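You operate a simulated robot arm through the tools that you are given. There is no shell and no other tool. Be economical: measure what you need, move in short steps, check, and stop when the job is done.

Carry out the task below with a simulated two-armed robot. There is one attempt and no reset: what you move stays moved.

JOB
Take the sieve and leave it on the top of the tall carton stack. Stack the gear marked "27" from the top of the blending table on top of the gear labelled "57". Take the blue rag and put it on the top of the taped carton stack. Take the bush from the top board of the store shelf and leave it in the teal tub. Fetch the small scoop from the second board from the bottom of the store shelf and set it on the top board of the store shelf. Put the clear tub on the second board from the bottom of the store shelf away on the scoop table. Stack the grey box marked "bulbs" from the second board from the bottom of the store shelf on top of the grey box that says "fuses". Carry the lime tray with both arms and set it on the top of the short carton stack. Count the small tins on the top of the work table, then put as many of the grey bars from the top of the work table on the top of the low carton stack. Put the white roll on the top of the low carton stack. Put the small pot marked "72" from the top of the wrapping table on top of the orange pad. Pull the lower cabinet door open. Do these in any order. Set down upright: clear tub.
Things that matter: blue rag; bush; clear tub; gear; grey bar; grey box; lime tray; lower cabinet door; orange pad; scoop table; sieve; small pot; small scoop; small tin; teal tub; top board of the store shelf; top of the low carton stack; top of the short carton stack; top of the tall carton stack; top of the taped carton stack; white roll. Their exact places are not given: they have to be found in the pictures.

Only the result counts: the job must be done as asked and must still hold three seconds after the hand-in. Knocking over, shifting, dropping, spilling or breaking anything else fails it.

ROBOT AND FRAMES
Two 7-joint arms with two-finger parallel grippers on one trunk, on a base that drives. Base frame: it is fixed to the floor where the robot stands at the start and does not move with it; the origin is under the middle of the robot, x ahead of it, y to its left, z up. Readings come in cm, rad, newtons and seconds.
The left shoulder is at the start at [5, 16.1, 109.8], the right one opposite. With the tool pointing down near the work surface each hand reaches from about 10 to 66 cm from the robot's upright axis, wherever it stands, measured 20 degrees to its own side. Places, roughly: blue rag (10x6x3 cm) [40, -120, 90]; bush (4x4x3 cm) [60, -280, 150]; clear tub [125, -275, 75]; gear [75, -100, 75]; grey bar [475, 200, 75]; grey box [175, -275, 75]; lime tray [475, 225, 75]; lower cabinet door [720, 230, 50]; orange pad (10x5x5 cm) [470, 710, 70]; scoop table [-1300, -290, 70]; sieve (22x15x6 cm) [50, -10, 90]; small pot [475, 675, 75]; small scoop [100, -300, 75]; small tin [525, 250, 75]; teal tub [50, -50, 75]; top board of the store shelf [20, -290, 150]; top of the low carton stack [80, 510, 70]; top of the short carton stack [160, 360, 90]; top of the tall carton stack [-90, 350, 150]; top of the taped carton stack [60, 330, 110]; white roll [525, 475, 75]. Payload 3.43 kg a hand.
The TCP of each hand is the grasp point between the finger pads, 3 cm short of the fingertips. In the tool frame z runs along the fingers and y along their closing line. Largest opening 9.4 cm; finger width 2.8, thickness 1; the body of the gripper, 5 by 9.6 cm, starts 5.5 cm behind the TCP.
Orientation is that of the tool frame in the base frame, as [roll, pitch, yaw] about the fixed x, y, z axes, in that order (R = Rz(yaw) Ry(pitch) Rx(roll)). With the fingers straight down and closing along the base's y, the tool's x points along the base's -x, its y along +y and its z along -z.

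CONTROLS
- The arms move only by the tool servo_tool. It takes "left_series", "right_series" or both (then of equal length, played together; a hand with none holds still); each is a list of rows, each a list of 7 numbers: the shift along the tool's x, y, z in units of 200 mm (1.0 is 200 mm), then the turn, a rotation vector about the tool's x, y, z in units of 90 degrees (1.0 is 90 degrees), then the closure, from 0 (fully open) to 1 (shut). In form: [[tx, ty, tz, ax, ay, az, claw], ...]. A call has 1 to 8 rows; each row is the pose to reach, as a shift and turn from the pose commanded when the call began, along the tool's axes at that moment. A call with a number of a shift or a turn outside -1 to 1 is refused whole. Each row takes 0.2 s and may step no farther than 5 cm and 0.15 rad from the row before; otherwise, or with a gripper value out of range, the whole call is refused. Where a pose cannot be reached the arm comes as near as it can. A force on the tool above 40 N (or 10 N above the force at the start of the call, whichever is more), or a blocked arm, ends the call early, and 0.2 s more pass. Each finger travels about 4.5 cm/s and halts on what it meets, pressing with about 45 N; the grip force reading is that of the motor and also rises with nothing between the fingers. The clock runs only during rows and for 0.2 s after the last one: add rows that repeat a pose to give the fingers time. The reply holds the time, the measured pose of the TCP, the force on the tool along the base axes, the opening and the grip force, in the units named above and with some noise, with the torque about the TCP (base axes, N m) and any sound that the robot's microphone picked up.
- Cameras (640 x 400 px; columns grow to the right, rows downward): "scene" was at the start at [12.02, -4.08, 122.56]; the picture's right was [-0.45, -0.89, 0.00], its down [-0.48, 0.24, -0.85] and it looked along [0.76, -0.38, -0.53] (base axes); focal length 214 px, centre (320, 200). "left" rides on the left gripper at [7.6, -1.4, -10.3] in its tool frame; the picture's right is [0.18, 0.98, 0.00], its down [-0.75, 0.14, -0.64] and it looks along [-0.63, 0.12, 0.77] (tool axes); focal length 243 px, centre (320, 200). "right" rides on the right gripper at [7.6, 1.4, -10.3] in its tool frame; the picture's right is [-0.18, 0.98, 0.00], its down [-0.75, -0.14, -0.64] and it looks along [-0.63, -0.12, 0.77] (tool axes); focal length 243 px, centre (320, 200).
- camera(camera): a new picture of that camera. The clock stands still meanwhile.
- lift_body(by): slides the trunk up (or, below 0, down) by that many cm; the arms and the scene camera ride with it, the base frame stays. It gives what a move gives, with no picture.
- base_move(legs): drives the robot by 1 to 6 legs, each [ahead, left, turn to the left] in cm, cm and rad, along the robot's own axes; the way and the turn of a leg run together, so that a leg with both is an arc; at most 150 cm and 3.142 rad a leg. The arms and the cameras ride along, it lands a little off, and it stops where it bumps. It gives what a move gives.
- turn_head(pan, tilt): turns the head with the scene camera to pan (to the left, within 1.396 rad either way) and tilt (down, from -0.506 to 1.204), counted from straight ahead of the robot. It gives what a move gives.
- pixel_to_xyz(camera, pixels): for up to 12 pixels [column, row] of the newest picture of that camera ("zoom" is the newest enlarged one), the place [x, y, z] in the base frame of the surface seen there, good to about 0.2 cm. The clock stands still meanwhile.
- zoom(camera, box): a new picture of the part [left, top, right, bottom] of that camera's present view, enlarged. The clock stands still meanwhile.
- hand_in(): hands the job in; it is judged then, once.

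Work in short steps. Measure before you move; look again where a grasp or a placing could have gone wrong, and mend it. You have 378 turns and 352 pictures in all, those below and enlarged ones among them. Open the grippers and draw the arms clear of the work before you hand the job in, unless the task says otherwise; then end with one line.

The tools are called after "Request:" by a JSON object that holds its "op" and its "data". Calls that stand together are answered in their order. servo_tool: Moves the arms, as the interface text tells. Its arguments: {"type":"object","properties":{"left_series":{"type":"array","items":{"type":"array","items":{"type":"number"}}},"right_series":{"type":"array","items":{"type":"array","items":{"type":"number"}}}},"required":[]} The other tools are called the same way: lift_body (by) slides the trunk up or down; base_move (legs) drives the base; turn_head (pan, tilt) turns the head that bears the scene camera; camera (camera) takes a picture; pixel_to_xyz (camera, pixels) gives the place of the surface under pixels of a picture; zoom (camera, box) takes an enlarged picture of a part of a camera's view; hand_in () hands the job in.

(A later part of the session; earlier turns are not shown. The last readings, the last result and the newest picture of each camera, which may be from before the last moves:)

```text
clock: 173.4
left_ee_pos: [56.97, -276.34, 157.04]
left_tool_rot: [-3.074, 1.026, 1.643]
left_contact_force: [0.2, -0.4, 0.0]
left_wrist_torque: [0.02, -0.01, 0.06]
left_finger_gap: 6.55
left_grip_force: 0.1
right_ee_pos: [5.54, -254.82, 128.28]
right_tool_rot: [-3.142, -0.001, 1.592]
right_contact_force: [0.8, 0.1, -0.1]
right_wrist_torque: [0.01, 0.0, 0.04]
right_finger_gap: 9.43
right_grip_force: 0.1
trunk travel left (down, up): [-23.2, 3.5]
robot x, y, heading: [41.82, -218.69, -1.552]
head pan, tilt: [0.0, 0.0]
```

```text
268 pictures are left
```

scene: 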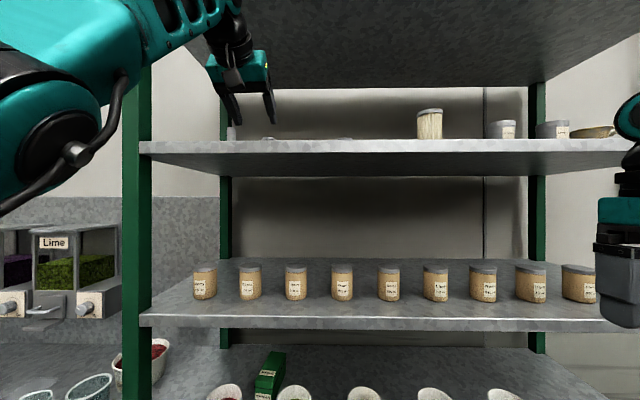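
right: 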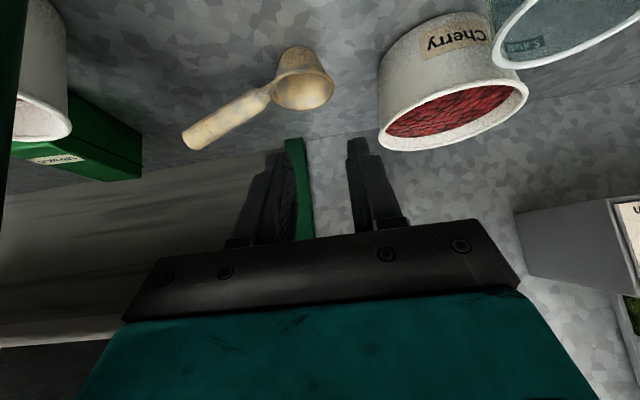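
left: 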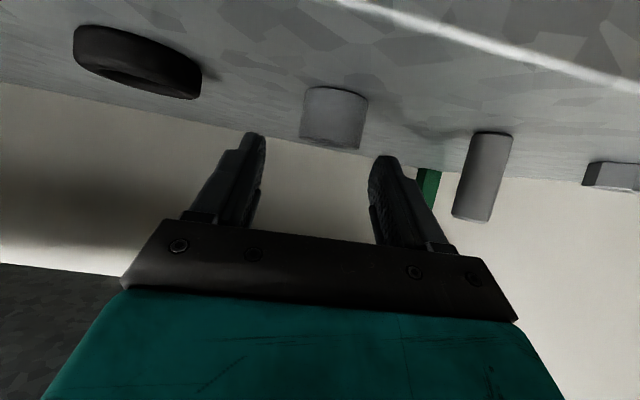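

Request:
{"op": "lift_body", "data": {"by": -1.8}}

Request:
{"op": "camera", "data": {"camera": "left"}}

```text
clock: 174.1
left_ee_pos: [57.11, -276.18, 155.28]
left_tool_rot: [-3.073, 1.028, 1.642]
left_contact_force: [0.0, 0.2, 0.5]
left_wrist_torque: [-0.02, 0.02, 0.02]
left_finger_gap: 6.58
left_grip_force: 0.1
right_ee_pos: [5.77, -254.63, 126.4]
right_tool_rot: [3.141, 0.0, 1.592]
right_contact_force: [0.6, -0.5, -0.2]
right_wrist_torque: [0.01, 0.01, -0.02]
right_finger_gap: 9.4
right_grip_force: 0.0
trunk travel left (down, up): [-21.4, 5.3]
robot x, y, heading: [41.6, -218.48, -1.548]
head pan, tilt: [0.0, 0.0]
```

```text
267 pictures are left
```

left: 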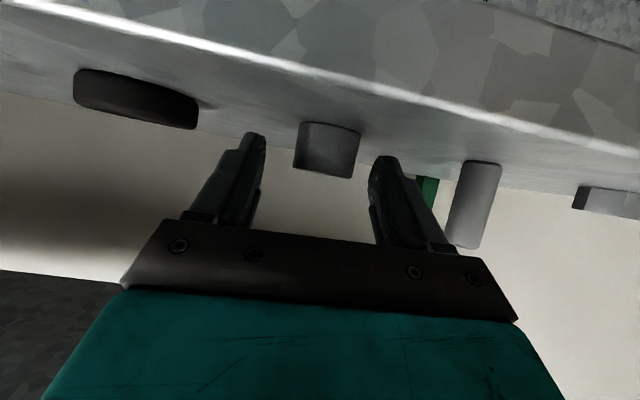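

Request:
{"op": "servo_tool", "data": {"left_series": [[0, 0, 0, 0, 0, 0, 0.5], [0, 0, 0, 0, 0, 0, 0.75], [0, 0, 0, 0, 0, 0, 1], [0, 0, 0, 0, 0, 0, 1], [0, 0, 0, 0, 0, 0, 1]]}}

Request:
{"op": "camera", "data": {"camera": "left"}}

```text
clock: 175.3
left_ee_pos: [56.95, -276.3, 155.28]
left_tool_rot: [-3.076, 1.028, 1.642]
left_contact_force: [0.5, -1.2, 2.0]
left_wrist_torque: [-0.01, -0.05, 0.03]
left_finger_gap: 3.34
left_grip_force: 44.9
right_ee_pos: [5.63, -254.78, 126.43]
right_tool_rot: [3.141, 0.001, 1.592]
right_contact_force: [0.5, -0.8, -0.3]
right_wrist_torque: [-0.01, -0.01, 0.0]
right_finger_gap: 9.41
right_grip_force: 0.1
trunk travel left (down, up): [-21.4, 5.3]
robot x, y, heading: [41.96, -218.26, -1.548]
head pan, tilt: [0.0, 0.0]
```

```text
266 pictures are left
```

left: 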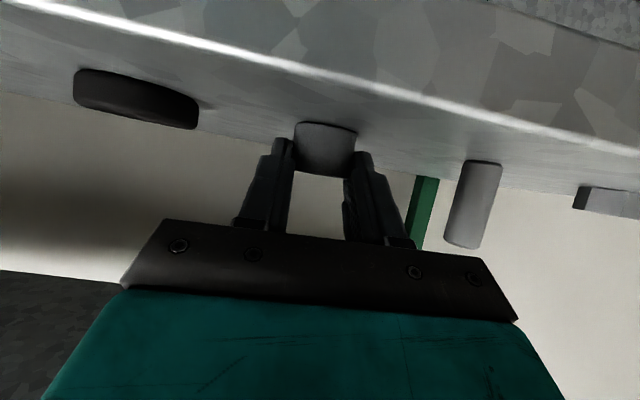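

Bush gripped (3.3 cm). Lift, back away and drive to the far side of the blending table.

Request:
{"op": "lift_body", "data": {"by": 4}}

Request:
{"op": "base_move", "data": {"legs": [[-27, 0, 0], [0, 112, -0.02], [0, 0, -1.57]]}}

Request:
{"op": "turn_head", "data": {"pan": -0.5, "tilt": 0.5}}

Request:
{"op": "camera", "data": {"camera": "scene"}}

```text
clock: 176.1
left_ee_pos: [56.98, -276.28, 159.26]
left_tool_rot: [-3.075, 1.025, 1.641]
left_contact_force: [1.3, 0.5, -0.6]
left_wrist_torque: [0.0, 0.02, 0.0]
left_finger_gap: 3.32
left_grip_force: 45.3
right_ee_pos: [5.69, -254.72, 130.44]
right_tool_rot: [3.14, -0.001, 1.592]
right_contact_force: [-0.5, -0.6, 0.0]
right_wrist_torque: [-0.01, 0.01, 0.01]
right_finger_gap: 9.39
right_grip_force: 0.0
trunk travel left (down, up): [-25.4, 1.3]
robot x, y, heading: [41.95, -218.44, -1.544]
head pan, tilt: [0.0, 0.0]
```

```text
clock: 191.5
left_ee_pos: [92.79, -202.29, 159.32]
left_tool_rot: [-3.075, 1.028, 0.012]
left_contact_force: [1.2, -0.3, -0.3]
left_wrist_torque: [0.02, 0.02, 0.03]
left_finger_gap: 3.33
left_grip_force: 45.1
right_ee_pos: [117.47, -152.51, 130.41]
right_tool_rot: [3.141, 0.002, -0.037]
right_contact_force: [-0.5, 0.3, -0.3]
right_wrist_torque: [0.02, -0.01, 0.02]
right_finger_gap: 9.4
right_grip_force: 0.1
trunk travel left (down, up): [-25.4, 1.3]
robot x, y, heading: [151.2, -190.49, 3.106]
head pan, tilt: [0.0, 0.0]
```

```text
clock: 192.4
left_ee_pos: [92.72, -202.35, 159.24]
left_tool_rot: [-3.073, 1.029, 0.013]
left_contact_force: [0.4, 0.5, -0.1]
left_wrist_torque: [-0.03, -0.02, -0.02]
left_finger_gap: 3.39
left_grip_force: 45.0
right_ee_pos: [117.41, -152.49, 130.49]
right_tool_rot: [3.14, 0.0, -0.04]
right_contact_force: [-0.2, -0.2, -1.0]
right_wrist_torque: [-0.03, 0.02, -0.01]
right_finger_gap: 9.42
right_grip_force: 0.1
trunk travel left (down, up): [-25.4, 1.3]
robot x, y, heading: [151.38, -190.53, 3.106]
head pan, tilt: [-0.499, 0.499]
```

```text
265 pictures are left
```

scene: 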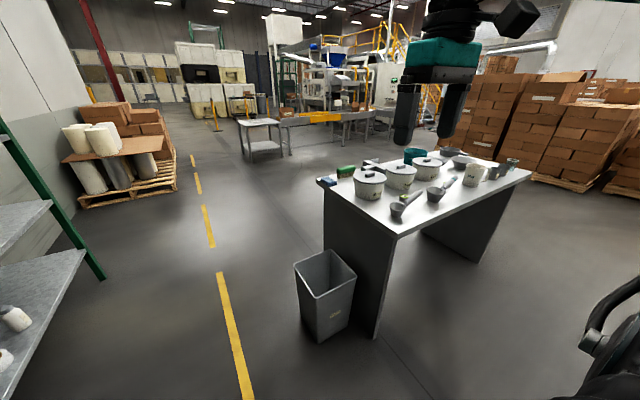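

Request:
{"op": "pixel_to_xyz", "data": {"camera": "scene", "pixels": [[325, 340], [298, 265], [355, 275], [330, 255], [397, 235], [530, 178], [405, 198], [430, 160], [398, 210], [438, 195], [327, 182], [470, 170]]}}

Request:
{"op": "zoom", "data": {"camera": "scene", "box": [310, 130, 540, 240]}}

```text
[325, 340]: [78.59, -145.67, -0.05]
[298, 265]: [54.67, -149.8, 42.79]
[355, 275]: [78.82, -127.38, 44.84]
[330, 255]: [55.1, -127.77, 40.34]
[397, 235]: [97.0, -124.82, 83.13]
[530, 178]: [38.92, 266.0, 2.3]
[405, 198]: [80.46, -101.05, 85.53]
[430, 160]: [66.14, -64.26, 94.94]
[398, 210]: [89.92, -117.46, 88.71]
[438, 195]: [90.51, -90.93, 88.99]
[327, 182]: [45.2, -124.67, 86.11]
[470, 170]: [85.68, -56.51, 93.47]
```

```text
2.78 times, centred on (425, 185) of scene
```

zoom: 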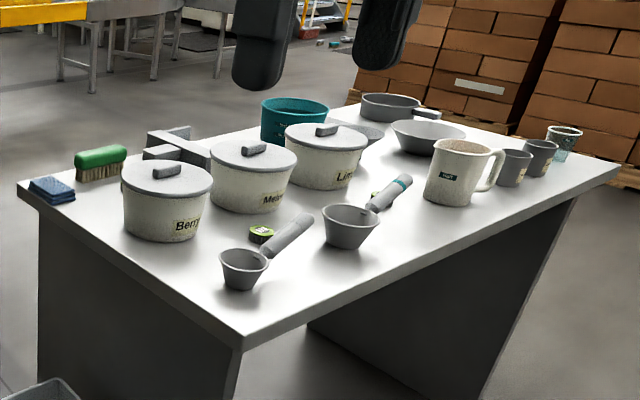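

Drive along the far side to y≈-90 and lower the trunk.

Request:
{"op": "base_move", "data": {"legs": [[0, 100, 0]]}}

```text
clock: 197.3
left_ee_pos: [91.47, -250.48, 159.35]
left_tool_rot: [-3.071, 1.027, 0.029]
left_contact_force: [0.0, 0.1, 0.4]
left_wrist_torque: [-0.03, -0.06, 0.02]
left_finger_gap: 3.37
left_grip_force: 44.8
right_ee_pos: [115.29, -200.11, 130.41]
right_tool_rot: [3.141, -0.003, -0.025]
right_contact_force: [-0.2, -0.1, -0.2]
right_wrist_torque: [0.02, 0.02, 0.01]
right_finger_gap: 9.39
right_grip_force: 0.0
trunk travel left (down, up): [-25.4, 1.3]
robot x, y, heading: [149.93, -238.24, 3.113]
head pan, tilt: [-0.499, 0.499]
stopped in leg 1: the robot was blocked; the commanded pose is now the measured one
```

Wrong sign — I moved toward the shelf and bumped. Move away and check the shelf.

Request:
{"op": "base_move", "data": {"legs": [[0, -48, 0]]}}

Request:
{"op": "turn_head", "data": {"pan": 1.39, "tilt": 0.5}}

Request:
{"op": "camera", "data": {"camera": "scene"}}

```text
clock: 202.0
left_ee_pos: [92.49, -203.38, 159.23]
left_tool_rot: [-3.073, 1.029, 0.048]
left_contact_force: [0.1, 0.0, -0.3]
left_wrist_torque: [-0.01, 0.01, 0.0]
left_finger_gap: 3.38
left_grip_force: 45.1
right_ee_pos: [115.5, -152.6, 130.58]
right_tool_rot: [3.141, 0.0, -0.009]
right_contact_force: [-0.4, -0.8, -0.9]
right_wrist_torque: [0.0, 0.01, 0.01]
right_finger_gap: 9.4
right_grip_force: 0.1
trunk travel left (down, up): [-25.4, 1.3]
robot x, y, heading: [150.48, -189.8, 3.13]
head pan, tilt: [-0.499, 0.499]
```

```text
clock: 203.9
left_ee_pos: [92.39, -203.43, 159.31]
left_tool_rot: [-3.071, 1.028, 0.047]
left_contact_force: [0.0, 0.5, -0.3]
left_wrist_torque: [0.03, 0.02, 0.0]
left_finger_gap: 3.36
left_grip_force: 45.2
right_ee_pos: [115.49, -152.67, 130.5]
right_tool_rot: [3.14, -0.002, -0.01]
right_contact_force: [0.2, -0.2, -0.2]
right_wrist_torque: [-0.01, -0.01, -0.01]
right_finger_gap: 9.41
right_grip_force: 0.1
trunk travel left (down, up): [-25.4, 1.3]
robot x, y, heading: [150.78, -189.6, 3.133]
head pan, tilt: [1.389, 0.499]
```

```text
263 pictures are left
```

scene: 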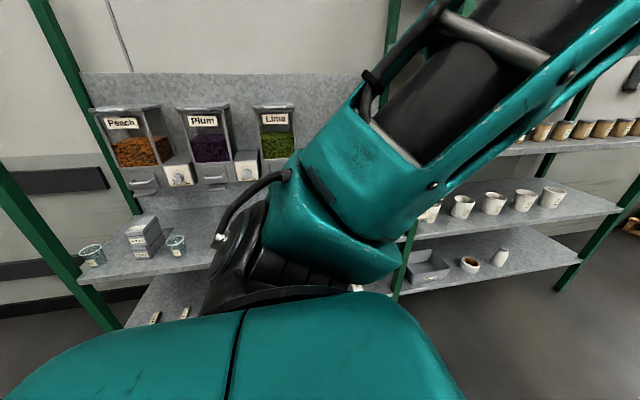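

Shelf looks intact. Now strafe right by 100.

Request:
{"op": "base_move", "data": {"legs": [[0, -100, 0]]}}

Request:
{"op": "lift_body", "data": {"by": -12.9}}

Request:
{"op": "turn_head", "data": {"pan": -0.3, "tilt": 0.7}}

Request:
{"op": "camera", "data": {"camera": "scene"}}

```text
clock: 212.8
left_ee_pos: [93.7, -104.11, 159.34]
left_tool_rot: [-3.071, 1.028, 0.035]
left_contact_force: [0.8, -0.2, -0.6]
left_wrist_torque: [-0.01, 0.02, 0.02]
left_finger_gap: 3.4
left_grip_force: 45.0
right_ee_pos: [117.47, -53.56, 130.5]
right_tool_rot: [-3.141, -0.001, -0.021]
right_contact_force: [0.2, 0.2, -0.8]
right_wrist_torque: [-0.02, -0.01, -0.01]
right_finger_gap: 9.39
right_grip_force: 0.0
trunk travel left (down, up): [-25.4, 1.3]
robot x, y, heading: [151.99, -91.25, 3.12]
head pan, tilt: [1.389, 0.499]
```

```text
clock: 214.4
left_ee_pos: [93.79, -104.0, 146.42]
left_tool_rot: [-3.071, 1.028, 0.033]
left_contact_force: [0.4, -0.3, 0.6]
left_wrist_torque: [0.03, 0.0, 0.02]
left_finger_gap: 3.37
left_grip_force: 45.2
right_ee_pos: [117.43, -53.66, 117.69]
right_tool_rot: [3.141, 0.001, -0.023]
right_contact_force: [0.0, 0.5, 0.5]
right_wrist_torque: [-0.04, 0.01, 0.0]
right_finger_gap: 9.42
right_grip_force: 0.0
trunk travel left (down, up): [-12.5, 14.2]
robot x, y, heading: [151.99, -91.57, 3.118]
head pan, tilt: [1.389, 0.499]
```

```text
clock: 216.2
left_ee_pos: [93.74, -104.08, 146.45]
left_tool_rot: [-3.073, 1.027, 0.035]
left_contact_force: [-0.2, 0.0, 0.1]
left_wrist_torque: [0.01, -0.02, -0.01]
left_finger_gap: 3.37
left_grip_force: 44.4
right_ee_pos: [117.49, -53.64, 117.55]
right_tool_rot: [-3.141, -0.001, -0.023]
right_contact_force: [-0.7, -0.5, -0.3]
right_wrist_torque: [-0.02, -0.01, 0.0]
right_finger_gap: 9.39
right_grip_force: 0.1
trunk travel left (down, up): [-12.5, 14.2]
robot x, y, heading: [152.14, -91.15, 3.123]
head pan, tilt: [-0.3, 0.7]
```

```text
262 pictures are left
```

scene: 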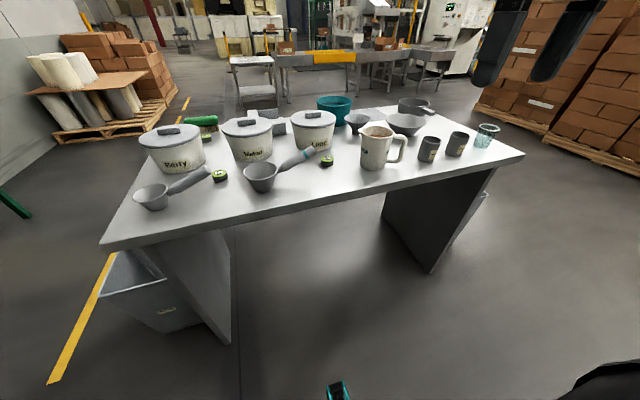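

Request:
{"op": "zoom", "data": {"camera": "scene", "box": [290, 130, 370, 190]}}

Request:
{"op": "pixel_to_xyz", "data": {"camera": "scene", "pixels": [[327, 160], [321, 161], [333, 161], [260, 178], [315, 150], [290, 163], [371, 145], [317, 135], [400, 190], [343, 200], [395, 145]]}}

```text
6.67 times, centred on (330, 160) of scene
```

zoom: 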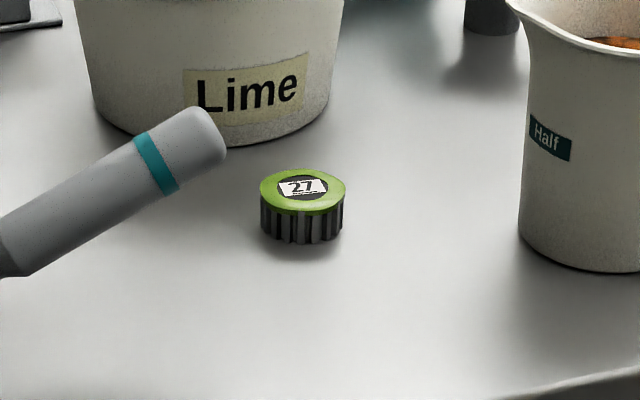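

```text
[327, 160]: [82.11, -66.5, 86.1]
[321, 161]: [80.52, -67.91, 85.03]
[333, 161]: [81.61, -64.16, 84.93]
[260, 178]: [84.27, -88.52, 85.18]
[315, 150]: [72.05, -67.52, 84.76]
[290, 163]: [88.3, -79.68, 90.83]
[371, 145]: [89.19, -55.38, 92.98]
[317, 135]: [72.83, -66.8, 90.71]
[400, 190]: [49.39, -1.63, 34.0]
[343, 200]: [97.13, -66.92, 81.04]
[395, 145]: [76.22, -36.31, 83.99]
```

Request:
{"op": "pixel_to_xyz", "data": {"camera": "zoom", "pixels": [[303, 190], [264, 188], [344, 190], [303, 175], [303, 212], [220, 145], [205, 112], [180, 185], [200, 160], [300, 120]]}}

Request:
{"op": "base_move", "data": {"legs": [[17, 0, 0]]}}

Request:
{"op": "camera", "data": {"camera": "right"}}

```text
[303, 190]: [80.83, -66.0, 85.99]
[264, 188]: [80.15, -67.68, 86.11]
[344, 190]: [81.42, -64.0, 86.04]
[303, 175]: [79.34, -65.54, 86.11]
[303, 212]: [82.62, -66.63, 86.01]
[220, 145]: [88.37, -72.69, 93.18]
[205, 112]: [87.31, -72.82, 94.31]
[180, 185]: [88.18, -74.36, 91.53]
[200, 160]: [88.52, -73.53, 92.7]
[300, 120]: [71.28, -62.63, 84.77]
```

```text
clock: 217.6
left_ee_pos: [77.1, -103.71, 146.43]
left_tool_rot: [-3.071, 1.027, 0.035]
left_contact_force: [-0.7, 0.5, 0.3]
left_wrist_torque: [-0.01, -0.01, 0.03]
left_finger_gap: 3.37
left_grip_force: 45.2
right_ee_pos: [100.76, -53.21, 117.52]
right_tool_rot: [3.141, -0.002, -0.02]
right_contact_force: [0.0, 0.6, -0.4]
right_wrist_torque: [-0.01, -0.03, 0.04]
right_finger_gap: 9.41
right_grip_force: 0.0
trunk travel left (down, up): [-12.5, 14.2]
robot x, y, heading: [135.61, -90.87, 3.121]
head pan, tilt: [-0.3, 0.7]
```

```text
260 pictures are left
```

right: 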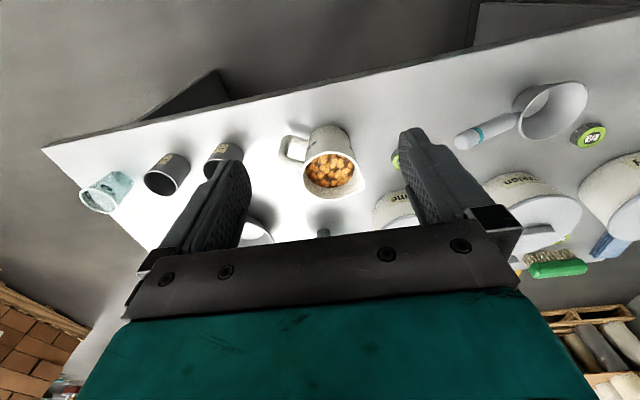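

Gear "27" confirmed at (81.0,-66.0), top 86. Bring the right hand above it.

Request:
{"op": "servo_tool", "data": {"right_series": [[0, 0.22, 0, 0, 0, 0, 0.2], [0, 0.44, 0.1, 0, 0, 0, 0.36], [0, 0.66, 0.2, 0, 0, 0, 0.36], [-0.24, 0.66, 0.2, 0, 0, 0, 0.36], [-0.48, 0.66, 0.25, 0, 0, 0, 0.36], [-0.72, 0.66, 0.3, 0, 0, 0, 0.36], [-0.95, 0.66, 0.35, 0, 0, 0, 0.36], [-0.977, 0.66, 0.55, 0, 0, 0.013, 0.36]]}}

Request:
{"op": "camera", "data": {"camera": "right"}}

```text
clock: 219.4
left_ee_pos: [77.14, -103.75, 146.45]
left_tool_rot: [-3.071, 1.027, 0.032]
left_contact_force: [0.0, 0.1, -1.1]
left_wrist_torque: [-0.01, 0.02, -0.05]
left_finger_gap: 3.36
left_grip_force: 44.9
right_ee_pos: [81.22, -66.03, 106.1]
right_tool_rot: [3.141, 0.0, -0.043]
right_contact_force: [0.2, 0.8, -0.3]
right_wrist_torque: [-0.01, 0.01, 0.03]
right_finger_gap: 6.02
right_grip_force: 0.1
right hand out of reach, approached as far as the arm can: row 7
trunk travel left (down, up): [-12.5, 14.2]
robot x, y, heading: [135.86, -90.71, 3.121]
head pan, tilt: [-0.3, 0.7]
```

```text
259 pictures are left
```

right: 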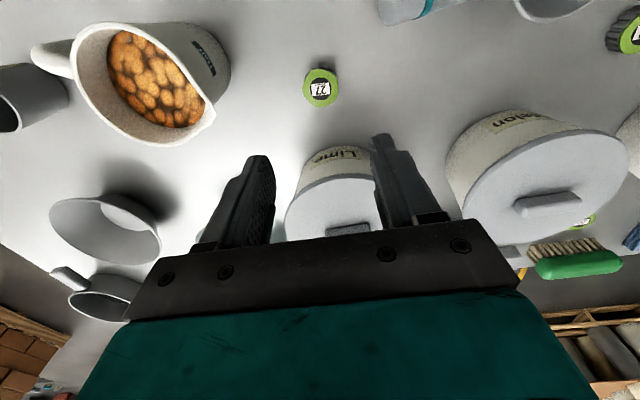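

Directly above; descend 18.7 cm and grip.

Request:
{"op": "servo_tool", "data": {"right_series": [[-0.01, 0, 0.24, 0, 0, 0, 0.36], [-0.01, 0, 0.48, 0, 0, 0, 0.36], [-0.01, 0, 0.7, 0, 0, 0, 0.36], [-0.01, 0, 0.85, 0, 0, 0, 0.36], [-0.01, 0, 0.935, 0, 0, 0, 0.36], [-0.01, 0, 0.935, 0, 0, 0, 0.36]]}}

Request:
{"op": "camera", "data": {"camera": "right"}}

```text
clock: 220.8
left_ee_pos: [77.29, -103.8, 146.48]
left_tool_rot: [-3.071, 1.027, 0.036]
left_contact_force: [-0.5, -0.7, -0.1]
left_wrist_torque: [-0.03, 0.0, 0.02]
left_finger_gap: 3.38
left_grip_force: 44.8
right_ee_pos: [82.59, -64.95, 88.91]
right_tool_rot: [3.138, 0.005, -0.041]
right_contact_force: [-2.3, 1.3, 9.2]
right_wrist_torque: [-0.2, 0.19, -0.09]
right_finger_gap: 6.02
right_grip_force: 0.1
right hand out of reach, approached as far as the arm can: row 3, 4, 5, 6
trunk travel left (down, up): [-12.5, 14.2]
robot x, y, heading: [135.7, -91.02, 3.119]
head pan, tilt: [-0.3, 0.7]
```

```text
258 pictures are left
```

right: 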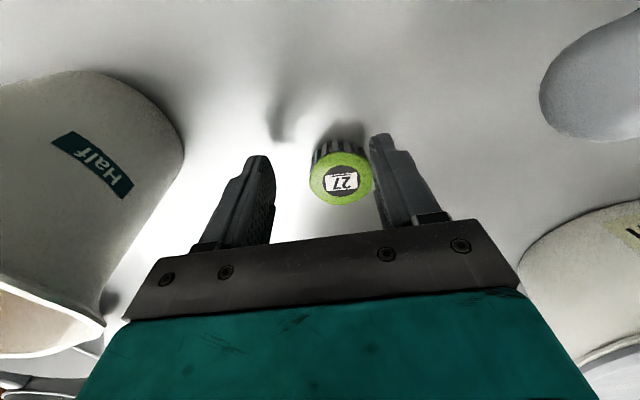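

Near reach limit with light contact. Lift trunk 3, drive ahead 5, and recheck.

Request:
{"op": "lift_body", "data": {"by": 3}}

Request:
{"op": "base_move", "data": {"legs": [[5, 0, 0]]}}

Request:
{"op": "servo_tool", "data": {"right_series": [[0.1, 0, 0, 0, 0, 0, 0.36], [0.2, 0, 0, 0, 0, 0, 0.36], [0.25, 0, 0, 0, 0, 0, 0.36]]}}

Request:
{"op": "camera", "data": {"camera": "right"}}

```text
clock: 221.6
left_ee_pos: [77.16, -103.83, 149.4]
left_tool_rot: [-3.071, 1.029, 0.035]
left_contact_force: [0.5, -0.4, -0.3]
left_wrist_torque: [-0.01, 0.0, 0.01]
left_finger_gap: 3.39
left_grip_force: 45.2
right_ee_pos: [82.65, -64.84, 91.65]
right_tool_rot: [3.141, 0.0, -0.041]
right_contact_force: [0.5, -1.3, -0.3]
right_wrist_torque: [-0.04, 0.01, -0.02]
right_finger_gap: 6.04
right_grip_force: 0.0
trunk travel left (down, up): [-15.5, 11.2]
robot x, y, heading: [135.55, -90.85, 3.118]
head pan, tilt: [-0.3, 0.7]
```

```text
clock: 222.5
left_ee_pos: [72.17, -103.74, 149.27]
left_tool_rot: [-3.073, 1.027, 0.036]
left_contact_force: [0.1, -0.2, -1.3]
left_wrist_torque: [0.0, 0.02, 0.02]
left_finger_gap: 3.37
left_grip_force: 44.7
right_ee_pos: [77.75, -64.91, 91.81]
right_tool_rot: [-3.141, -0.001, -0.041]
right_contact_force: [0.0, 0.7, -0.9]
right_wrist_torque: [0.04, -0.02, -0.01]
right_finger_gap: 6.02
right_grip_force: 0.2
trunk travel left (down, up): [-15.5, 11.2]
robot x, y, heading: [130.79, -90.75, 3.12]
head pan, tilt: [-0.3, 0.7]
```

```text
clock: 223.3
left_ee_pos: [72.26, -103.64, 149.48]
left_tool_rot: [-3.072, 1.028, 0.035]
left_contact_force: [-0.5, -0.3, -0.6]
left_wrist_torque: [-0.02, -0.03, -0.01]
left_finger_gap: 3.38
left_grip_force: 45.4
right_ee_pos: [82.63, -65.23, 91.7]
right_tool_rot: [3.141, 0.001, -0.04]
right_contact_force: [0.7, -0.2, 0.3]
right_wrist_torque: [0.05, 0.0, 0.0]
right_finger_gap: 6.03
right_grip_force: 0.1
trunk travel left (down, up): [-15.5, 11.2]
robot x, y, heading: [130.28, -90.67, 3.123]
head pan, tilt: [-0.3, 0.7]
```

```text
257 pictures are left
```

right: 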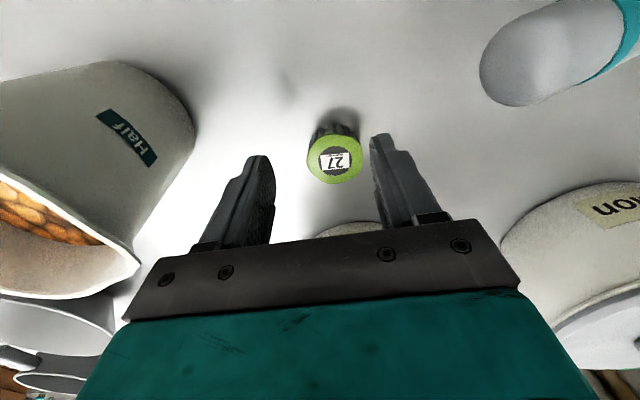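

Request:
{"op": "pixel_to_xyz", "data": {"camera": "right", "pixels": [[335, 160], [309, 160], [362, 160], [335, 140], [335, 180]]}}

```text
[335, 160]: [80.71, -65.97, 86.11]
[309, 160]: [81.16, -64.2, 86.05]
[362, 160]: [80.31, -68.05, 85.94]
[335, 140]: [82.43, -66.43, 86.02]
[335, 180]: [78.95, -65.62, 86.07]
```

Request:
{"op": "servo_tool", "data": {"right_series": [[-0.05, 0.025, 0, 0, 0, 0, 0.36], [-0.093, 0.049, 0, 0, 0, 0, 0.36], [-0.093, 0.049, 0.11, 0, 0, 0, 0.36], [-0.093, 0.049, 0.22, 0, 0, 0, 0.36], [-0.093, 0.049, 0.22, 0, 0, 0, 0.7], [-0.093, 0.049, 0.22, 0, 0, 0, 1], [-0.093, 0.049, 0.22, 0, 0, 0, 1], [-0.093, 0.049, 0.22, 0, 0, 0, 1]]}}

Request:
{"op": "camera", "data": {"camera": "right"}}

```text
clock: 225.1
left_ee_pos: [72.27, -103.79, 149.39]
left_tool_rot: [-3.072, 1.027, 0.036]
left_contact_force: [-0.1, 0.4, -0.6]
left_wrist_torque: [-0.01, -0.01, -0.01]
left_finger_gap: 3.35
left_grip_force: 44.5
right_ee_pos: [80.82, -65.86, 87.38]
right_tool_rot: [3.141, 0.002, -0.04]
right_contact_force: [-0.8, 0.3, 1.0]
right_wrist_torque: [-0.02, 0.04, 0.02]
right_finger_gap: 4.06
right_grip_force: 44.9
trunk travel left (down, up): [-15.5, 11.2]
robot x, y, heading: [130.77, -90.81, 3.122]
head pan, tilt: [-0.3, 0.7]
```

```text
256 pictures are left
```

right: 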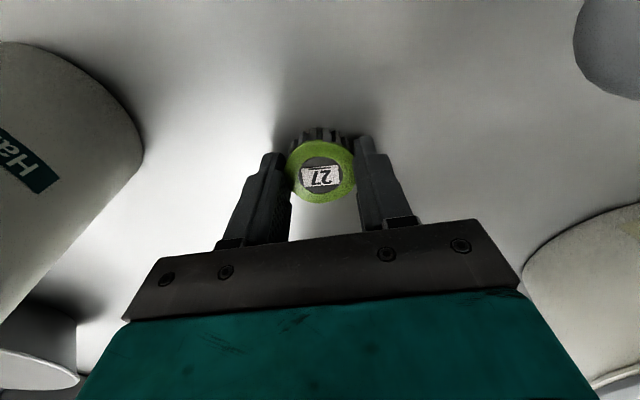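

Gear gripped. Raise it and drive around the table's right end to the near side.

Request:
{"op": "servo_tool", "data": {"right_series": [[0, 0, -0.1, 0, 0, 0, 1], [0, 0, -0.3, 0, 0, 0, 1], [0, 0, -0.5, 0, 0, 0, 1], [0, 0, -0.75, 0, 0, 0, 1], [0, 0, -1.0, 0, 0, 0, 1]]}}

Request:
{"op": "base_move", "data": {"legs": [[-22, 0, 0], [0, 104, 0], [100, 0, 0], [100, 0, 0], [0, 0, 3.14]]}}

```text
clock: 226.3
left_ee_pos: [72.21, -103.69, 149.35]
left_tool_rot: [-3.072, 1.03, 0.035]
left_contact_force: [0.5, 0.8, -0.5]
left_wrist_torque: [0.0, 0.0, -0.03]
left_finger_gap: 3.35
left_grip_force: 45.2
right_ee_pos: [80.78, -65.63, 107.22]
right_tool_rot: [-3.141, 0.0, -0.04]
right_contact_force: [-0.5, -0.4, -0.3]
right_wrist_torque: [0.04, 0.0, 0.01]
right_finger_gap: 4.1
right_grip_force: 44.9
trunk travel left (down, up): [-15.5, 11.2]
robot x, y, heading: [130.76, -90.93, 3.122]
head pan, tilt: [-0.3, 0.7]
```

```text
clock: 254.0
left_ee_pos: [12.64, -183.01, 149.4]
left_tool_rot: [-3.073, 1.026, -3.119]
left_contact_force: [0.6, 0.3, -1.5]
left_wrist_torque: [-0.03, -0.01, 0.0]
left_finger_gap: 3.36
left_grip_force: 45.6
right_ee_pos: [3.67, -220.97, 107.02]
right_tool_rot: [-3.14, 0.001, 3.09]
right_contact_force: [0.1, 0.2, -0.6]
right_wrist_torque: [0.01, 0.0, -0.03]
right_finger_gap: 4.08
right_grip_force: 44.5
trunk travel left (down, up): [-15.5, 11.2]
robot x, y, heading: [-46.13, -195.12, -0.033]
head pan, tilt: [-0.3, 0.7]
```

Request:
{"op": "base_move", "data": {"legs": [[0, 0, 0.033], [0, 113, 0]]}}

Request:
{"op": "turn_head", "data": {"pan": -0.2, "tilt": 0.6}}

Request:
{"op": "camera", "data": {"camera": "scene"}}

```text
clock: 264.8
left_ee_pos: [11.65, -65.44, 149.47]
left_tool_rot: [-3.07, 1.027, -3.082]
left_contact_force: [0.6, 0.1, 0.0]
left_wrist_torque: [0.0, 0.04, -0.03]
left_finger_gap: 3.43
left_grip_force: 45.2
right_ee_pos: [3.99, -103.73, 107.09]
right_tool_rot: [-3.141, 0.001, 3.131]
right_contact_force: [0.1, 0.2, -1.3]
right_wrist_torque: [-0.01, -0.04, -0.03]
right_finger_gap: 4.09
right_grip_force: 45.1
trunk travel left (down, up): [-15.5, 11.2]
robot x, y, heading: [-46.59, -80.11, 0.006]
head pan, tilt: [-0.3, 0.7]
```

```text
clock: 265.4
left_ee_pos: [11.66, -65.41, 149.42]
left_tool_rot: [-3.071, 1.028, -3.082]
left_contact_force: [0.6, 0.4, -1.0]
left_wrist_torque: [0.01, 0.02, -0.02]
left_finger_gap: 3.41
left_grip_force: 44.4
right_ee_pos: [4.14, -103.72, 107.02]
right_tool_rot: [3.141, 0.001, 3.129]
right_contact_force: [-0.4, -0.1, -1.4]
right_wrist_torque: [-0.01, 0.03, -0.01]
right_finger_gap: 4.08
right_grip_force: 45.0
trunk travel left (down, up): [-15.5, 11.2]
robot x, y, heading: [-46.38, -79.98, 0.007]
head pan, tilt: [-0.201, 0.6]
```

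```text
255 pictures are left
```

scene: 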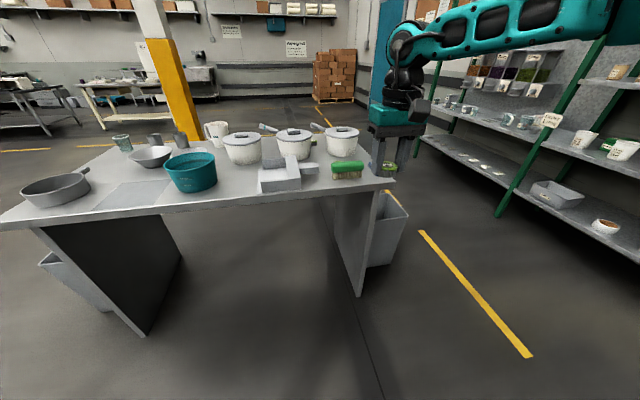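

Request:
{"op": "base_move", "data": {"legs": [[41, 0, 0]]}}

Request:
{"op": "camera", "data": {"camera": "right"}}

```text
clock: 267.9
left_ee_pos: [51.45, -64.55, 149.33]
left_tool_rot: [-3.072, 1.026, -3.073]
left_contact_force: [0.5, -0.2, -0.1]
left_wrist_torque: [0.01, 0.01, 0.0]
left_finger_gap: 3.41
left_grip_force: 45.3
right_ee_pos: [44.03, -102.96, 107.03]
right_tool_rot: [3.141, 0.001, 3.135]
right_contact_force: [0.5, -0.2, -1.1]
right_wrist_torque: [0.02, 0.03, 0.0]
right_finger_gap: 4.08
right_grip_force: 45.2
trunk travel left (down, up): [-15.5, 11.2]
robot x, y, heading: [-6.34, -79.93, 0.009]
head pan, tilt: [-0.201, 0.6]
```

```text
254 pictures are left
```

right: 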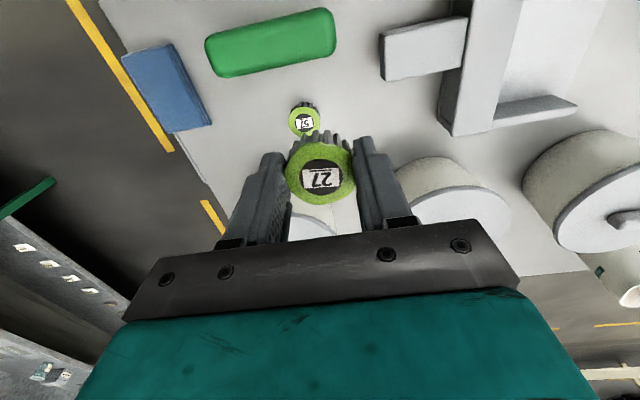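

Request:
{"op": "pixel_to_xyz", "data": {"camera": "right", "pixels": [[303, 122], [289, 120], [317, 120], [303, 110], [165, 85], [270, 40], [135, 60], [200, 110], [240, 70], [310, 15]]}}

```text
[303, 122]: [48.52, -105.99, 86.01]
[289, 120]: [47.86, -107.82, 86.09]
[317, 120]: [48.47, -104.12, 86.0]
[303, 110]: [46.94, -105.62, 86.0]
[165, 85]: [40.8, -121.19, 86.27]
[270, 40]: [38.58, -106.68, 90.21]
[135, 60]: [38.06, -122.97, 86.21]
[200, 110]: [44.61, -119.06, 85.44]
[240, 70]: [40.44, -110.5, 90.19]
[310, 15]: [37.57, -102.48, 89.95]
```

Request:
{"op": "servo_tool", "data": {"right_series": [[-0.1, -0.07, 0, 0, 0, 0, 1], [-0.216, -0.1485, 0.05, 0, 0, 0, 1], [-0.216, -0.1485, 0.25, 0, 0, 0, 1], [-0.216, -0.1485, 0.45, 0, 0, 0, 1], [-0.216, -0.1485, 0.65, 0, 0, 0, 1], [-0.216, -0.1485, 0.8, 0, 0, 0, 1]]}}

Request:
{"op": "camera", "data": {"camera": "right"}}

Request:
{"op": "zoom", "data": {"camera": "scene", "box": [300, 100, 560, 280]}}

```text
clock: 269.3
left_ee_pos: [51.34, -64.78, 149.38]
left_tool_rot: [-3.072, 1.029, -3.074]
left_contact_force: [-0.4, -1.0, -0.4]
left_wrist_torque: [-0.02, 0.01, 0.01]
left_finger_gap: 3.39
left_grip_force: 44.8
right_ee_pos: [48.11, -105.97, 91.26]
right_tool_rot: [3.138, 0.004, 3.133]
right_contact_force: [-0.1, 0.2, -0.7]
right_wrist_torque: [0.0, 0.03, 0.02]
right_finger_gap: 4.08
right_grip_force: 44.5
trunk travel left (down, up): [-15.5, 11.2]
robot x, y, heading: [-6.89, -79.94, 0.012]
head pan, tilt: [-0.201, 0.6]
```

```text
253 pictures are left
```

right: 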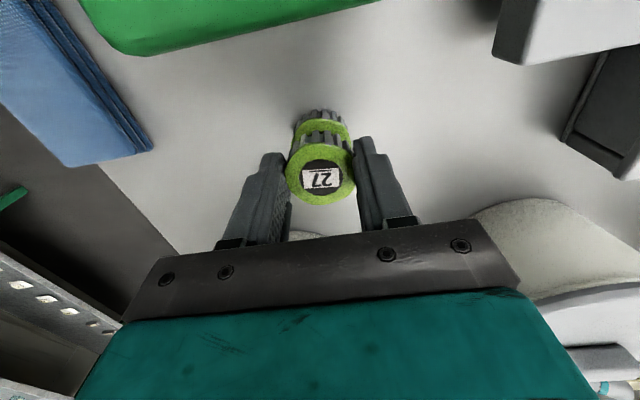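

```text
2.22 times, centred on (430, 190) of scene
```

zoom: 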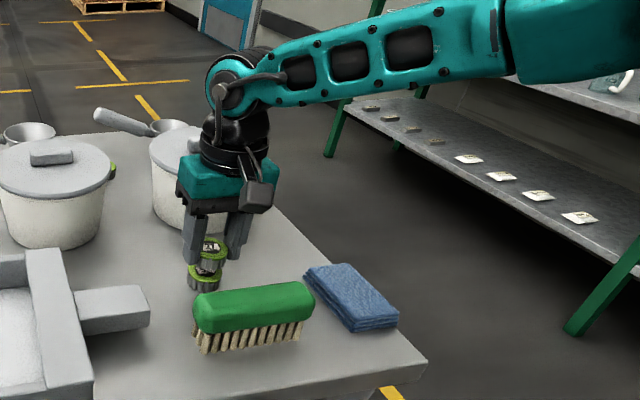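

Request:
{"op": "servo_tool", "data": {"right_series": [[-0.01, 0, 0.05, 0, 0, 0, 1], [-0.01, 0, 0.09, 0, 0, 0, 1], [-0.01, 0, 0.09, 0, 0, 0, 0.8], [-0.01, 0, 0.09, 0, 0, 0, 0.5], [-0.01, 0, 0.09, 0, 0, 0, 0.36], [-0.01, 0, 0.09, 0, 0, 0, 0.36]]}}

Request:
{"op": "servo_tool", "data": {"right_series": [[0, 0, -0.1, 0, 0, 0, 0.36], [0, 0, -0.25, 0, 0, 0, 0.36], [0, 0, -0.45, 0, 0, 0, 0.36], [0, 0, -0.65, 0, 0, 0, 0.36]]}}

Request:
{"op": "camera", "data": {"camera": "right"}}

```text
clock: 270.7
left_ee_pos: [51.3, -64.58, 149.41]
left_tool_rot: [-3.072, 1.028, -3.073]
left_contact_force: [-0.4, -0.4, 0.0]
left_wrist_torque: [0.0, 0.05, 0.0]
left_finger_gap: 3.43
left_grip_force: 45.5
right_ee_pos: [47.64, -106.36, 89.85]
right_tool_rot: [3.141, 0.001, 3.137]
right_contact_force: [0.5, 0.6, 0.0]
right_wrist_torque: [0.0, 0.02, 0.02]
right_finger_gap: 6.0
right_grip_force: 0.1
right hand out of reach, approached as far as the arm can: row 1, 2, 3, 4, 5, 6
trunk travel left (down, up): [-15.5, 11.2]
robot x, y, heading: [-6.43, -80.27, 0.015]
head pan, tilt: [-0.201, 0.6]
```

```text
clock: 271.7
left_ee_pos: [51.35, -64.51, 149.45]
left_tool_rot: [-3.072, 1.029, -3.073]
left_contact_force: [0.2, 0.2, 0.0]
left_wrist_torque: [-0.05, 0.01, 0.0]
left_finger_gap: 3.42
left_grip_force: 45.5
right_ee_pos: [47.73, -106.18, 102.88]
right_tool_rot: [-3.14, -0.001, 3.137]
right_contact_force: [0.5, 0.5, -0.2]
right_wrist_torque: [-0.01, 0.0, 0.0]
right_finger_gap: 6.02
right_grip_force: 0.1
trunk travel left (down, up): [-15.5, 11.2]
robot x, y, heading: [-6.51, -79.64, 0.013]
head pan, tilt: [-0.201, 0.6]
```

```text
251 pictures are left
```

right: 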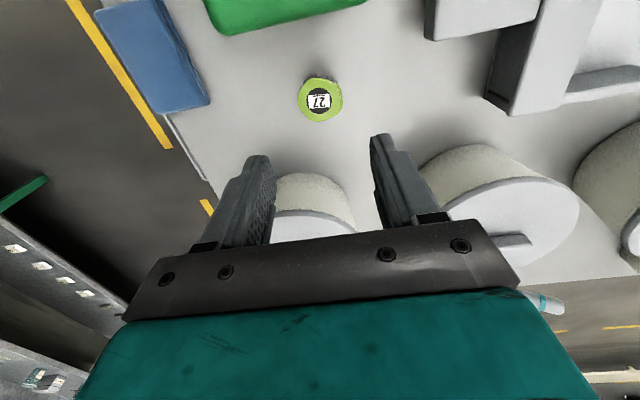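

Request:
{"op": "zoom", "data": {"camera": "right", "box": [280, 60, 360, 140]}}

Request:
{"op": "pixel_to_xyz", "data": {"camera": "right", "pixels": [[320, 101], [302, 100], [340, 100], [320, 88], [320, 116], [320, 81]]}}

```text
5.00 times, centred on (320, 100) of right
```

zoom: 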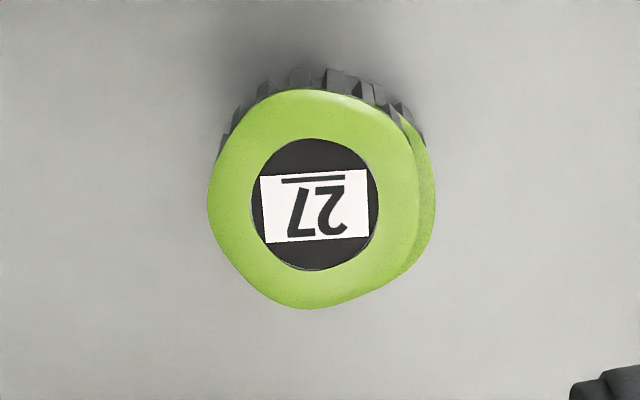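

```text
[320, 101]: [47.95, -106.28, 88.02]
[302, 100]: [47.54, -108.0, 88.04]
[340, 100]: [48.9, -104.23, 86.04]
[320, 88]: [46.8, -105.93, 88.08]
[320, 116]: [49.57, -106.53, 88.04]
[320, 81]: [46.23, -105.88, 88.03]
```

Gear 27 is stacked (top z 88). Now strafe left to the teal tub and lower the left hand.

Request:
{"op": "servo_tool", "data": {"right_series": [[0.2, 0, -0.1, 0, 0, 0, 0], [0.4, 0, -0.2, 0, 0, 0, 0], [0.6, 0, -0.3, 0, 0, 0, 0]]}}

Request:
{"op": "base_move", "data": {"legs": [[0, 19, -0.01]]}}

Request:
{"op": "servo_tool", "data": {"left_series": [[0.2, 0, 0.12, 0, 0, 0, 1], [0.4, 0, 0.24, 0, 0, 0, 1], [0.6, 0, 0.36, 0, 0, 0, 1], [0.8, 0, 0.48, 0, 0, 0, 1], [1.0, 0, 0.6, 0, 0, 0, 1]]}}

Request:
{"op": "turn_head", "data": {"pan": 0.35, "tilt": 0.65}}

Request:
{"op": "camera", "data": {"camera": "scene"}}

```text
clock: 272.5
left_ee_pos: [51.26, -64.6, 149.59]
left_tool_rot: [-3.071, 1.03, -3.073]
left_contact_force: [0.0, 0.1, 0.4]
left_wrist_torque: [0.0, -0.02, -0.01]
left_finger_gap: 3.4
left_grip_force: 45.3
right_ee_pos: [35.51, -106.44, 108.64]
right_tool_rot: [3.141, 0.001, 3.135]
right_contact_force: [0.2, -0.2, 0.8]
right_wrist_torque: [0.0, -0.02, 0.01]
right_finger_gap: 9.4
right_grip_force: 0.0
trunk travel left (down, up): [-15.5, 11.2]
robot x, y, heading: [-6.42, -79.79, 0.01]
head pan, tilt: [-0.201, 0.6]
```

```text
clock: 274.8
left_ee_pos: [51.35, -46.24, 149.43]
left_tool_rot: [-3.071, 1.028, -3.085]
left_contact_force: [0.6, 0.1, -0.2]
left_wrist_torque: [-0.02, -0.03, -0.02]
left_finger_gap: 3.42
left_grip_force: 44.9
right_ee_pos: [35.03, -87.97, 108.58]
right_tool_rot: [3.141, 0.0, 3.124]
right_contact_force: [-0.6, -0.7, 0.3]
right_wrist_torque: [-0.02, -0.03, 0.02]
right_finger_gap: 9.39
right_grip_force: 0.1
trunk travel left (down, up): [-15.5, 11.2]
robot x, y, heading: [-7.11, -60.8, -0.002]
head pan, tilt: [-0.201, 0.6]
```

```text
clock: 276.0
left_ee_pos: [63.69, -48.67, 135.54]
left_tool_rot: [-3.072, 1.027, -3.084]
left_contact_force: [0.7, 0.7, -0.1]
left_wrist_torque: [-0.01, 0.0, -0.05]
left_finger_gap: 3.42
left_grip_force: 45.4
left hand out of reach, approached as far as the arm can: row 1, 2, 3, 4, 5
right_ee_pos: [35.21, -87.94, 108.58]
right_tool_rot: [3.141, -0.002, 3.125]
right_contact_force: [0.2, -0.3, 0.0]
right_wrist_torque: [0.0, -0.01, -0.02]
right_finger_gap: 9.41
right_grip_force: 0.1
trunk travel left (down, up): [-15.5, 11.2]
robot x, y, heading: [-6.66, -60.8, 0.003]
head pan, tilt: [-0.201, 0.6]
```

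```text
clock: 277.0
left_ee_pos: [63.41, -48.87, 135.82]
left_tool_rot: [-3.074, 1.025, -3.084]
left_contact_force: [0.2, -0.5, -1.1]
left_wrist_torque: [-0.01, 0.01, 0.01]
left_finger_gap: 3.41
left_grip_force: 45.0
right_ee_pos: [35.2, -87.97, 108.61]
right_tool_rot: [-3.141, 0.0, 3.123]
right_contact_force: [-0.1, -0.8, 0.3]
right_wrist_torque: [0.02, 0.0, 0.0]
right_finger_gap: 9.4
right_grip_force: 0.1
trunk travel left (down, up): [-15.5, 11.2]
robot x, y, heading: [-6.85, -60.63, 0.001]
head pan, tilt: [0.351, 0.649]
```

```text
249 pictures are left
```

scene: 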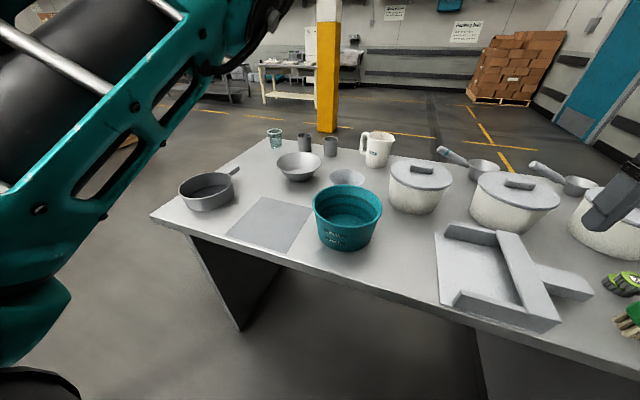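

Request:
{"op": "servo_tool", "data": {"left_series": [[0.1, 0, -0.17, 0, 0, 0, 1], [0.2, 0, -0.34, 0, 0, 0, 1], [0.3, 0, -0.51, 0, 0, 0, 1], [0.4, 0, -0.68, 0, 0, 0, 1], [0.52, 0, -0.85, 0, 0, 0, 1]]}}

Request:
{"op": "pixel_to_xyz", "data": {"camera": "scene", "pixels": [[313, 205], [382, 205], [348, 187], [345, 225], [347, 205]]}}

```text
clock: 278.2
left_ee_pos: [56.61, -51.38, 143.29]
left_tool_rot: [-3.071, 1.025, -3.086]
left_contact_force: [0.2, 0.2, -0.3]
left_wrist_torque: [-0.03, 0.01, 0.0]
left_finger_gap: 3.4
left_grip_force: 45.0
left hand out of reach, approached as far as the arm can: row 1, 2, 3, 4, 5
right_ee_pos: [35.17, -87.86, 108.62]
right_tool_rot: [-3.141, 0.0, 3.122]
right_contact_force: [1.2, -0.6, 0.1]
right_wrist_torque: [0.01, 0.01, 0.02]
right_finger_gap: 9.38
right_grip_force: 0.0
trunk travel left (down, up): [-15.5, 11.2]
robot x, y, heading: [-6.6, -60.35, 0.001]
head pan, tilt: [0.351, 0.649]
```

```text
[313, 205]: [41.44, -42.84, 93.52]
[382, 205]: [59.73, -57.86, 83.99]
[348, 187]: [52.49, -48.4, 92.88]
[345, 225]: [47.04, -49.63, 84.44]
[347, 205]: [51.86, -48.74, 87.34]
```

Request:
{"op": "servo_tool", "data": {"left_series": [[0.17, 0, 0.1, 0, 0, 0, 1], [0.34, 0, 0.2, 0, 0, 0, 1], [0.51, 0, 0.3, 0, 0, 0, 1], [0.68, 0, 0.4, 0, 0, 0, 1], [0.86, 0, 0.515, 0, 0, 0, 1]]}}

Request:
{"op": "pixel_to_xyz", "data": {"camera": "scene", "pixels": [[314, 200], [380, 200], [325, 190], [370, 190], [320, 216], [345, 222], [375, 214], [347, 186]]}}

```text
clock: 279.4
left_ee_pos: [64.61, -55.34, 130.85]
left_tool_rot: [-3.073, 1.029, -3.087]
left_contact_force: [0.5, -0.5, -1.2]
left_wrist_torque: [0.03, 0.05, -0.01]
left_finger_gap: 3.44
left_grip_force: 45.3
left hand out of reach, approached as far as the arm can: row 1, 2, 3, 4, 5
right_ee_pos: [35.1, -87.77, 108.71]
right_tool_rot: [3.14, 0.001, 3.123]
right_contact_force: [-0.8, 0.5, -0.2]
right_wrist_torque: [0.01, -0.02, -0.03]
right_finger_gap: 9.4
right_grip_force: 0.1
trunk travel left (down, up): [-15.5, 11.2]
robot x, y, heading: [-6.62, -60.5, 0.002]
head pan, tilt: [0.351, 0.649]
```

```text
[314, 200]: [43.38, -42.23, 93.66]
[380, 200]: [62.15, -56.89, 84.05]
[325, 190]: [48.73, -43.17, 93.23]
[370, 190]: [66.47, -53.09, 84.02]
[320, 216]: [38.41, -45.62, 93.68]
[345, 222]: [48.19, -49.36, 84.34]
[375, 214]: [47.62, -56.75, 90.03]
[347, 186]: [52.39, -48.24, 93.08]
```

Request:
{"op": "servo_tool", "data": {"left_series": [[0.18, 0.1, -0.11, 0, 0, 0, 1], [0.36, 0.2, -0.22, 0, 0, 0, 1], [0.54, 0.3, -0.34, 0, 0, 0, 1], [0.72, 0.4, -0.45, 0, 0, 0, 1], [0.92, 0.5, -0.56, 0, 0, 0, 1]]}}

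```text
clock: 280.6
left_ee_pos: [64.43, -53.07, 132.48]
left_tool_rot: [-3.072, 1.027, -3.084]
left_contact_force: [0.3, 0.3, -0.1]
left_wrist_torque: [0.01, 0.05, 0.02]
left_finger_gap: 3.43
left_grip_force: 44.7
left hand out of reach, approached as far as the arm can: row 1, 2, 3, 4, 5
right_ee_pos: [35.05, -88.08, 108.65]
right_tool_rot: [-3.141, 0.0, 3.123]
right_contact_force: [0.1, 1.0, 0.2]
right_wrist_torque: [-0.01, 0.0, 0.0]
right_finger_gap: 9.39
right_grip_force: 0.1
trunk travel left (down, up): [-15.5, 11.2]
robot x, y, heading: [-6.9, -60.78, 0.006]
head pan, tilt: [0.351, 0.649]
```

Likely a wrist joint limit at this flat tilt; rotate the hand back toward vertical.

Request:
{"op": "servo_tool", "data": {"left_series": [[0, 0, 0, 0, 0.09, 0, 1], [0, 0, 0, 0, 0.18, 0, 1], [0, 0, 0, 0, 0.27, 0, 1], [0, 0, 0, 0, 0.36, 0, 1], [0, 0, 0, 0, 0.45, 0, 1], [0, 0, 0, 0, 0.54, 0, 1], [0, 0, 0, 0, 0.63, 0, 1]]}}

```text
clock: 282.2
left_ee_pos: [49.39, -48.23, 123.89]
left_tool_rot: [-3.102, 0.035, 3.14]
left_contact_force: [0.7, 1.0, -0.9]
left_wrist_torque: [-0.06, 0.02, -0.02]
left_finger_gap: 3.42
left_grip_force: 45.0
left hand out of reach, approached as far as the arm can: row 1, 2, 3, 4, 5, 6, 7
right_ee_pos: [35.21, -87.81, 108.62]
right_tool_rot: [-3.139, 0.001, 3.125]
right_contact_force: [-0.6, 0.2, -1.2]
right_wrist_torque: [-0.04, 0.01, 0.04]
right_finger_gap: 9.4
right_grip_force: 0.0
trunk travel left (down, up): [-15.5, 11.2]
robot x, y, heading: [-7.26, -60.63, 0.0]
head pan, tilt: [0.351, 0.649]
```

Request:
{"op": "servo_tool", "data": {"left_series": [[0, 0, 0.2, 0, 0, 0, 1], [0, 0, 0.4, 0, 0, 0, 1], [0, 0, 0.6, 0, 0, 0, 1]]}}

```text
clock: 283.0
left_ee_pos: [51.15, -47.51, 112.83]
left_tool_rot: [-3.092, 0.038, -3.137]
left_contact_force: [1.2, -0.1, -0.1]
left_wrist_torque: [-0.01, 0.04, -0.04]
left_finger_gap: 3.43
left_grip_force: 44.7
left hand out of reach, approached as far as the arm can: row 2, 3
right_ee_pos: [35.24, -88.04, 108.65]
right_tool_rot: [3.141, 0.0, 3.123]
right_contact_force: [0.8, 0.3, -0.3]
right_wrist_torque: [0.02, -0.02, 0.01]
right_finger_gap: 9.42
right_grip_force: 0.1
trunk travel left (down, up): [-15.5, 11.2]
robot x, y, heading: [-6.66, -60.72, -0.003]
head pan, tilt: [0.351, 0.649]
```

Request:
{"op": "servo_tool", "data": {"left_series": [[0.15, 0, 0, 0, 0, 0, 1], [0.3, 0, 0, 0, 0, 0, 1], [0.4, 0, 0, 0, 0, 0, 1], [0.4, 0, 0, 0, 0, 0, 1]]}}

```text
clock: 284.0
left_ee_pos: [48.34, -43.63, 115.05]
left_tool_rot: [-3.094, 0.036, -3.132]
left_contact_force: [0.1, -0.2, 0.3]
left_wrist_torque: [0.0, -0.03, 0.02]
left_finger_gap: 3.41
left_grip_force: 44.9
left hand out of reach, approached as far as the arm can: row 1, 2, 3, 4
right_ee_pos: [35.12, -87.97, 108.59]
right_tool_rot: [3.14, -0.002, 3.125]
right_contact_force: [-0.3, 0.7, -1.4]
right_wrist_torque: [0.01, 0.0, -0.01]
right_finger_gap: 9.4
right_grip_force: 0.1
trunk travel left (down, up): [-15.5, 11.2]
robot x, y, heading: [-6.8, -60.62, 0.002]
head pan, tilt: [0.351, 0.649]
```

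Request:
{"op": "servo_tool", "data": {"left_series": [[0.15, 0, 0, 0, 0, 0, 1], [0.3, 0, 0, 0, 0, 0, 1], [0.45, 0, 0, 0, 0, 0, 1], [0.6, 0, 0, 0, 0, 0, 1], [0.6, 0, 0, 0, 0, 0, 1]]}}

```text
clock: 285.2
left_ee_pos: [41.56, -38.21, 116.74]
left_tool_rot: [-3.099, 0.031, 3.14]
left_contact_force: [1.1, 0.7, 0.6]
left_wrist_torque: [0.01, 0.0, -0.03]
left_finger_gap: 3.43
left_grip_force: 45.2
left hand out of reach, approached as far as the arm can: row 1, 2, 3, 4, 5
right_ee_pos: [35.11, -87.92, 108.66]
right_tool_rot: [3.141, 0.0, 3.125]
right_contact_force: [-0.3, 0.0, -0.3]
right_wrist_torque: [0.0, 0.03, -0.02]
right_finger_gap: 9.4
right_grip_force: 0.1
trunk travel left (down, up): [-15.5, 11.2]
robot x, y, heading: [-6.94, -60.72, 0.003]
head pan, tilt: [0.351, 0.649]
```

Request:
{"op": "servo_tool", "data": {"left_series": [[0, 0, 0.2, 0, 0, 0, 1], [0, 0, 0.4, 0, 0, 0, 1], [0, 0, 0.4, 0, 0, 0, 1]]}}

```text
clock: 286.0
left_ee_pos: [42.65, -36.74, 109.4]
left_tool_rot: [-3.104, 0.037, 3.141]
left_contact_force: [0.4, 0.3, 0.0]
left_wrist_torque: [0.02, 0.01, -0.04]
left_finger_gap: 3.43
left_grip_force: 45.1
left hand out of reach, approached as far as the arm can: row 1, 2, 3
right_ee_pos: [35.12, -88.06, 108.67]
right_tool_rot: [-3.141, 0.0, 3.123]
right_contact_force: [0.7, -0.3, 0.4]
right_wrist_torque: [-0.02, -0.03, -0.01]
right_finger_gap: 9.41
right_grip_force: 0.1
trunk travel left (down, up): [-15.5, 11.2]
robot x, y, heading: [-6.89, -60.5, 0.005]
head pan, tilt: [0.351, 0.649]
```

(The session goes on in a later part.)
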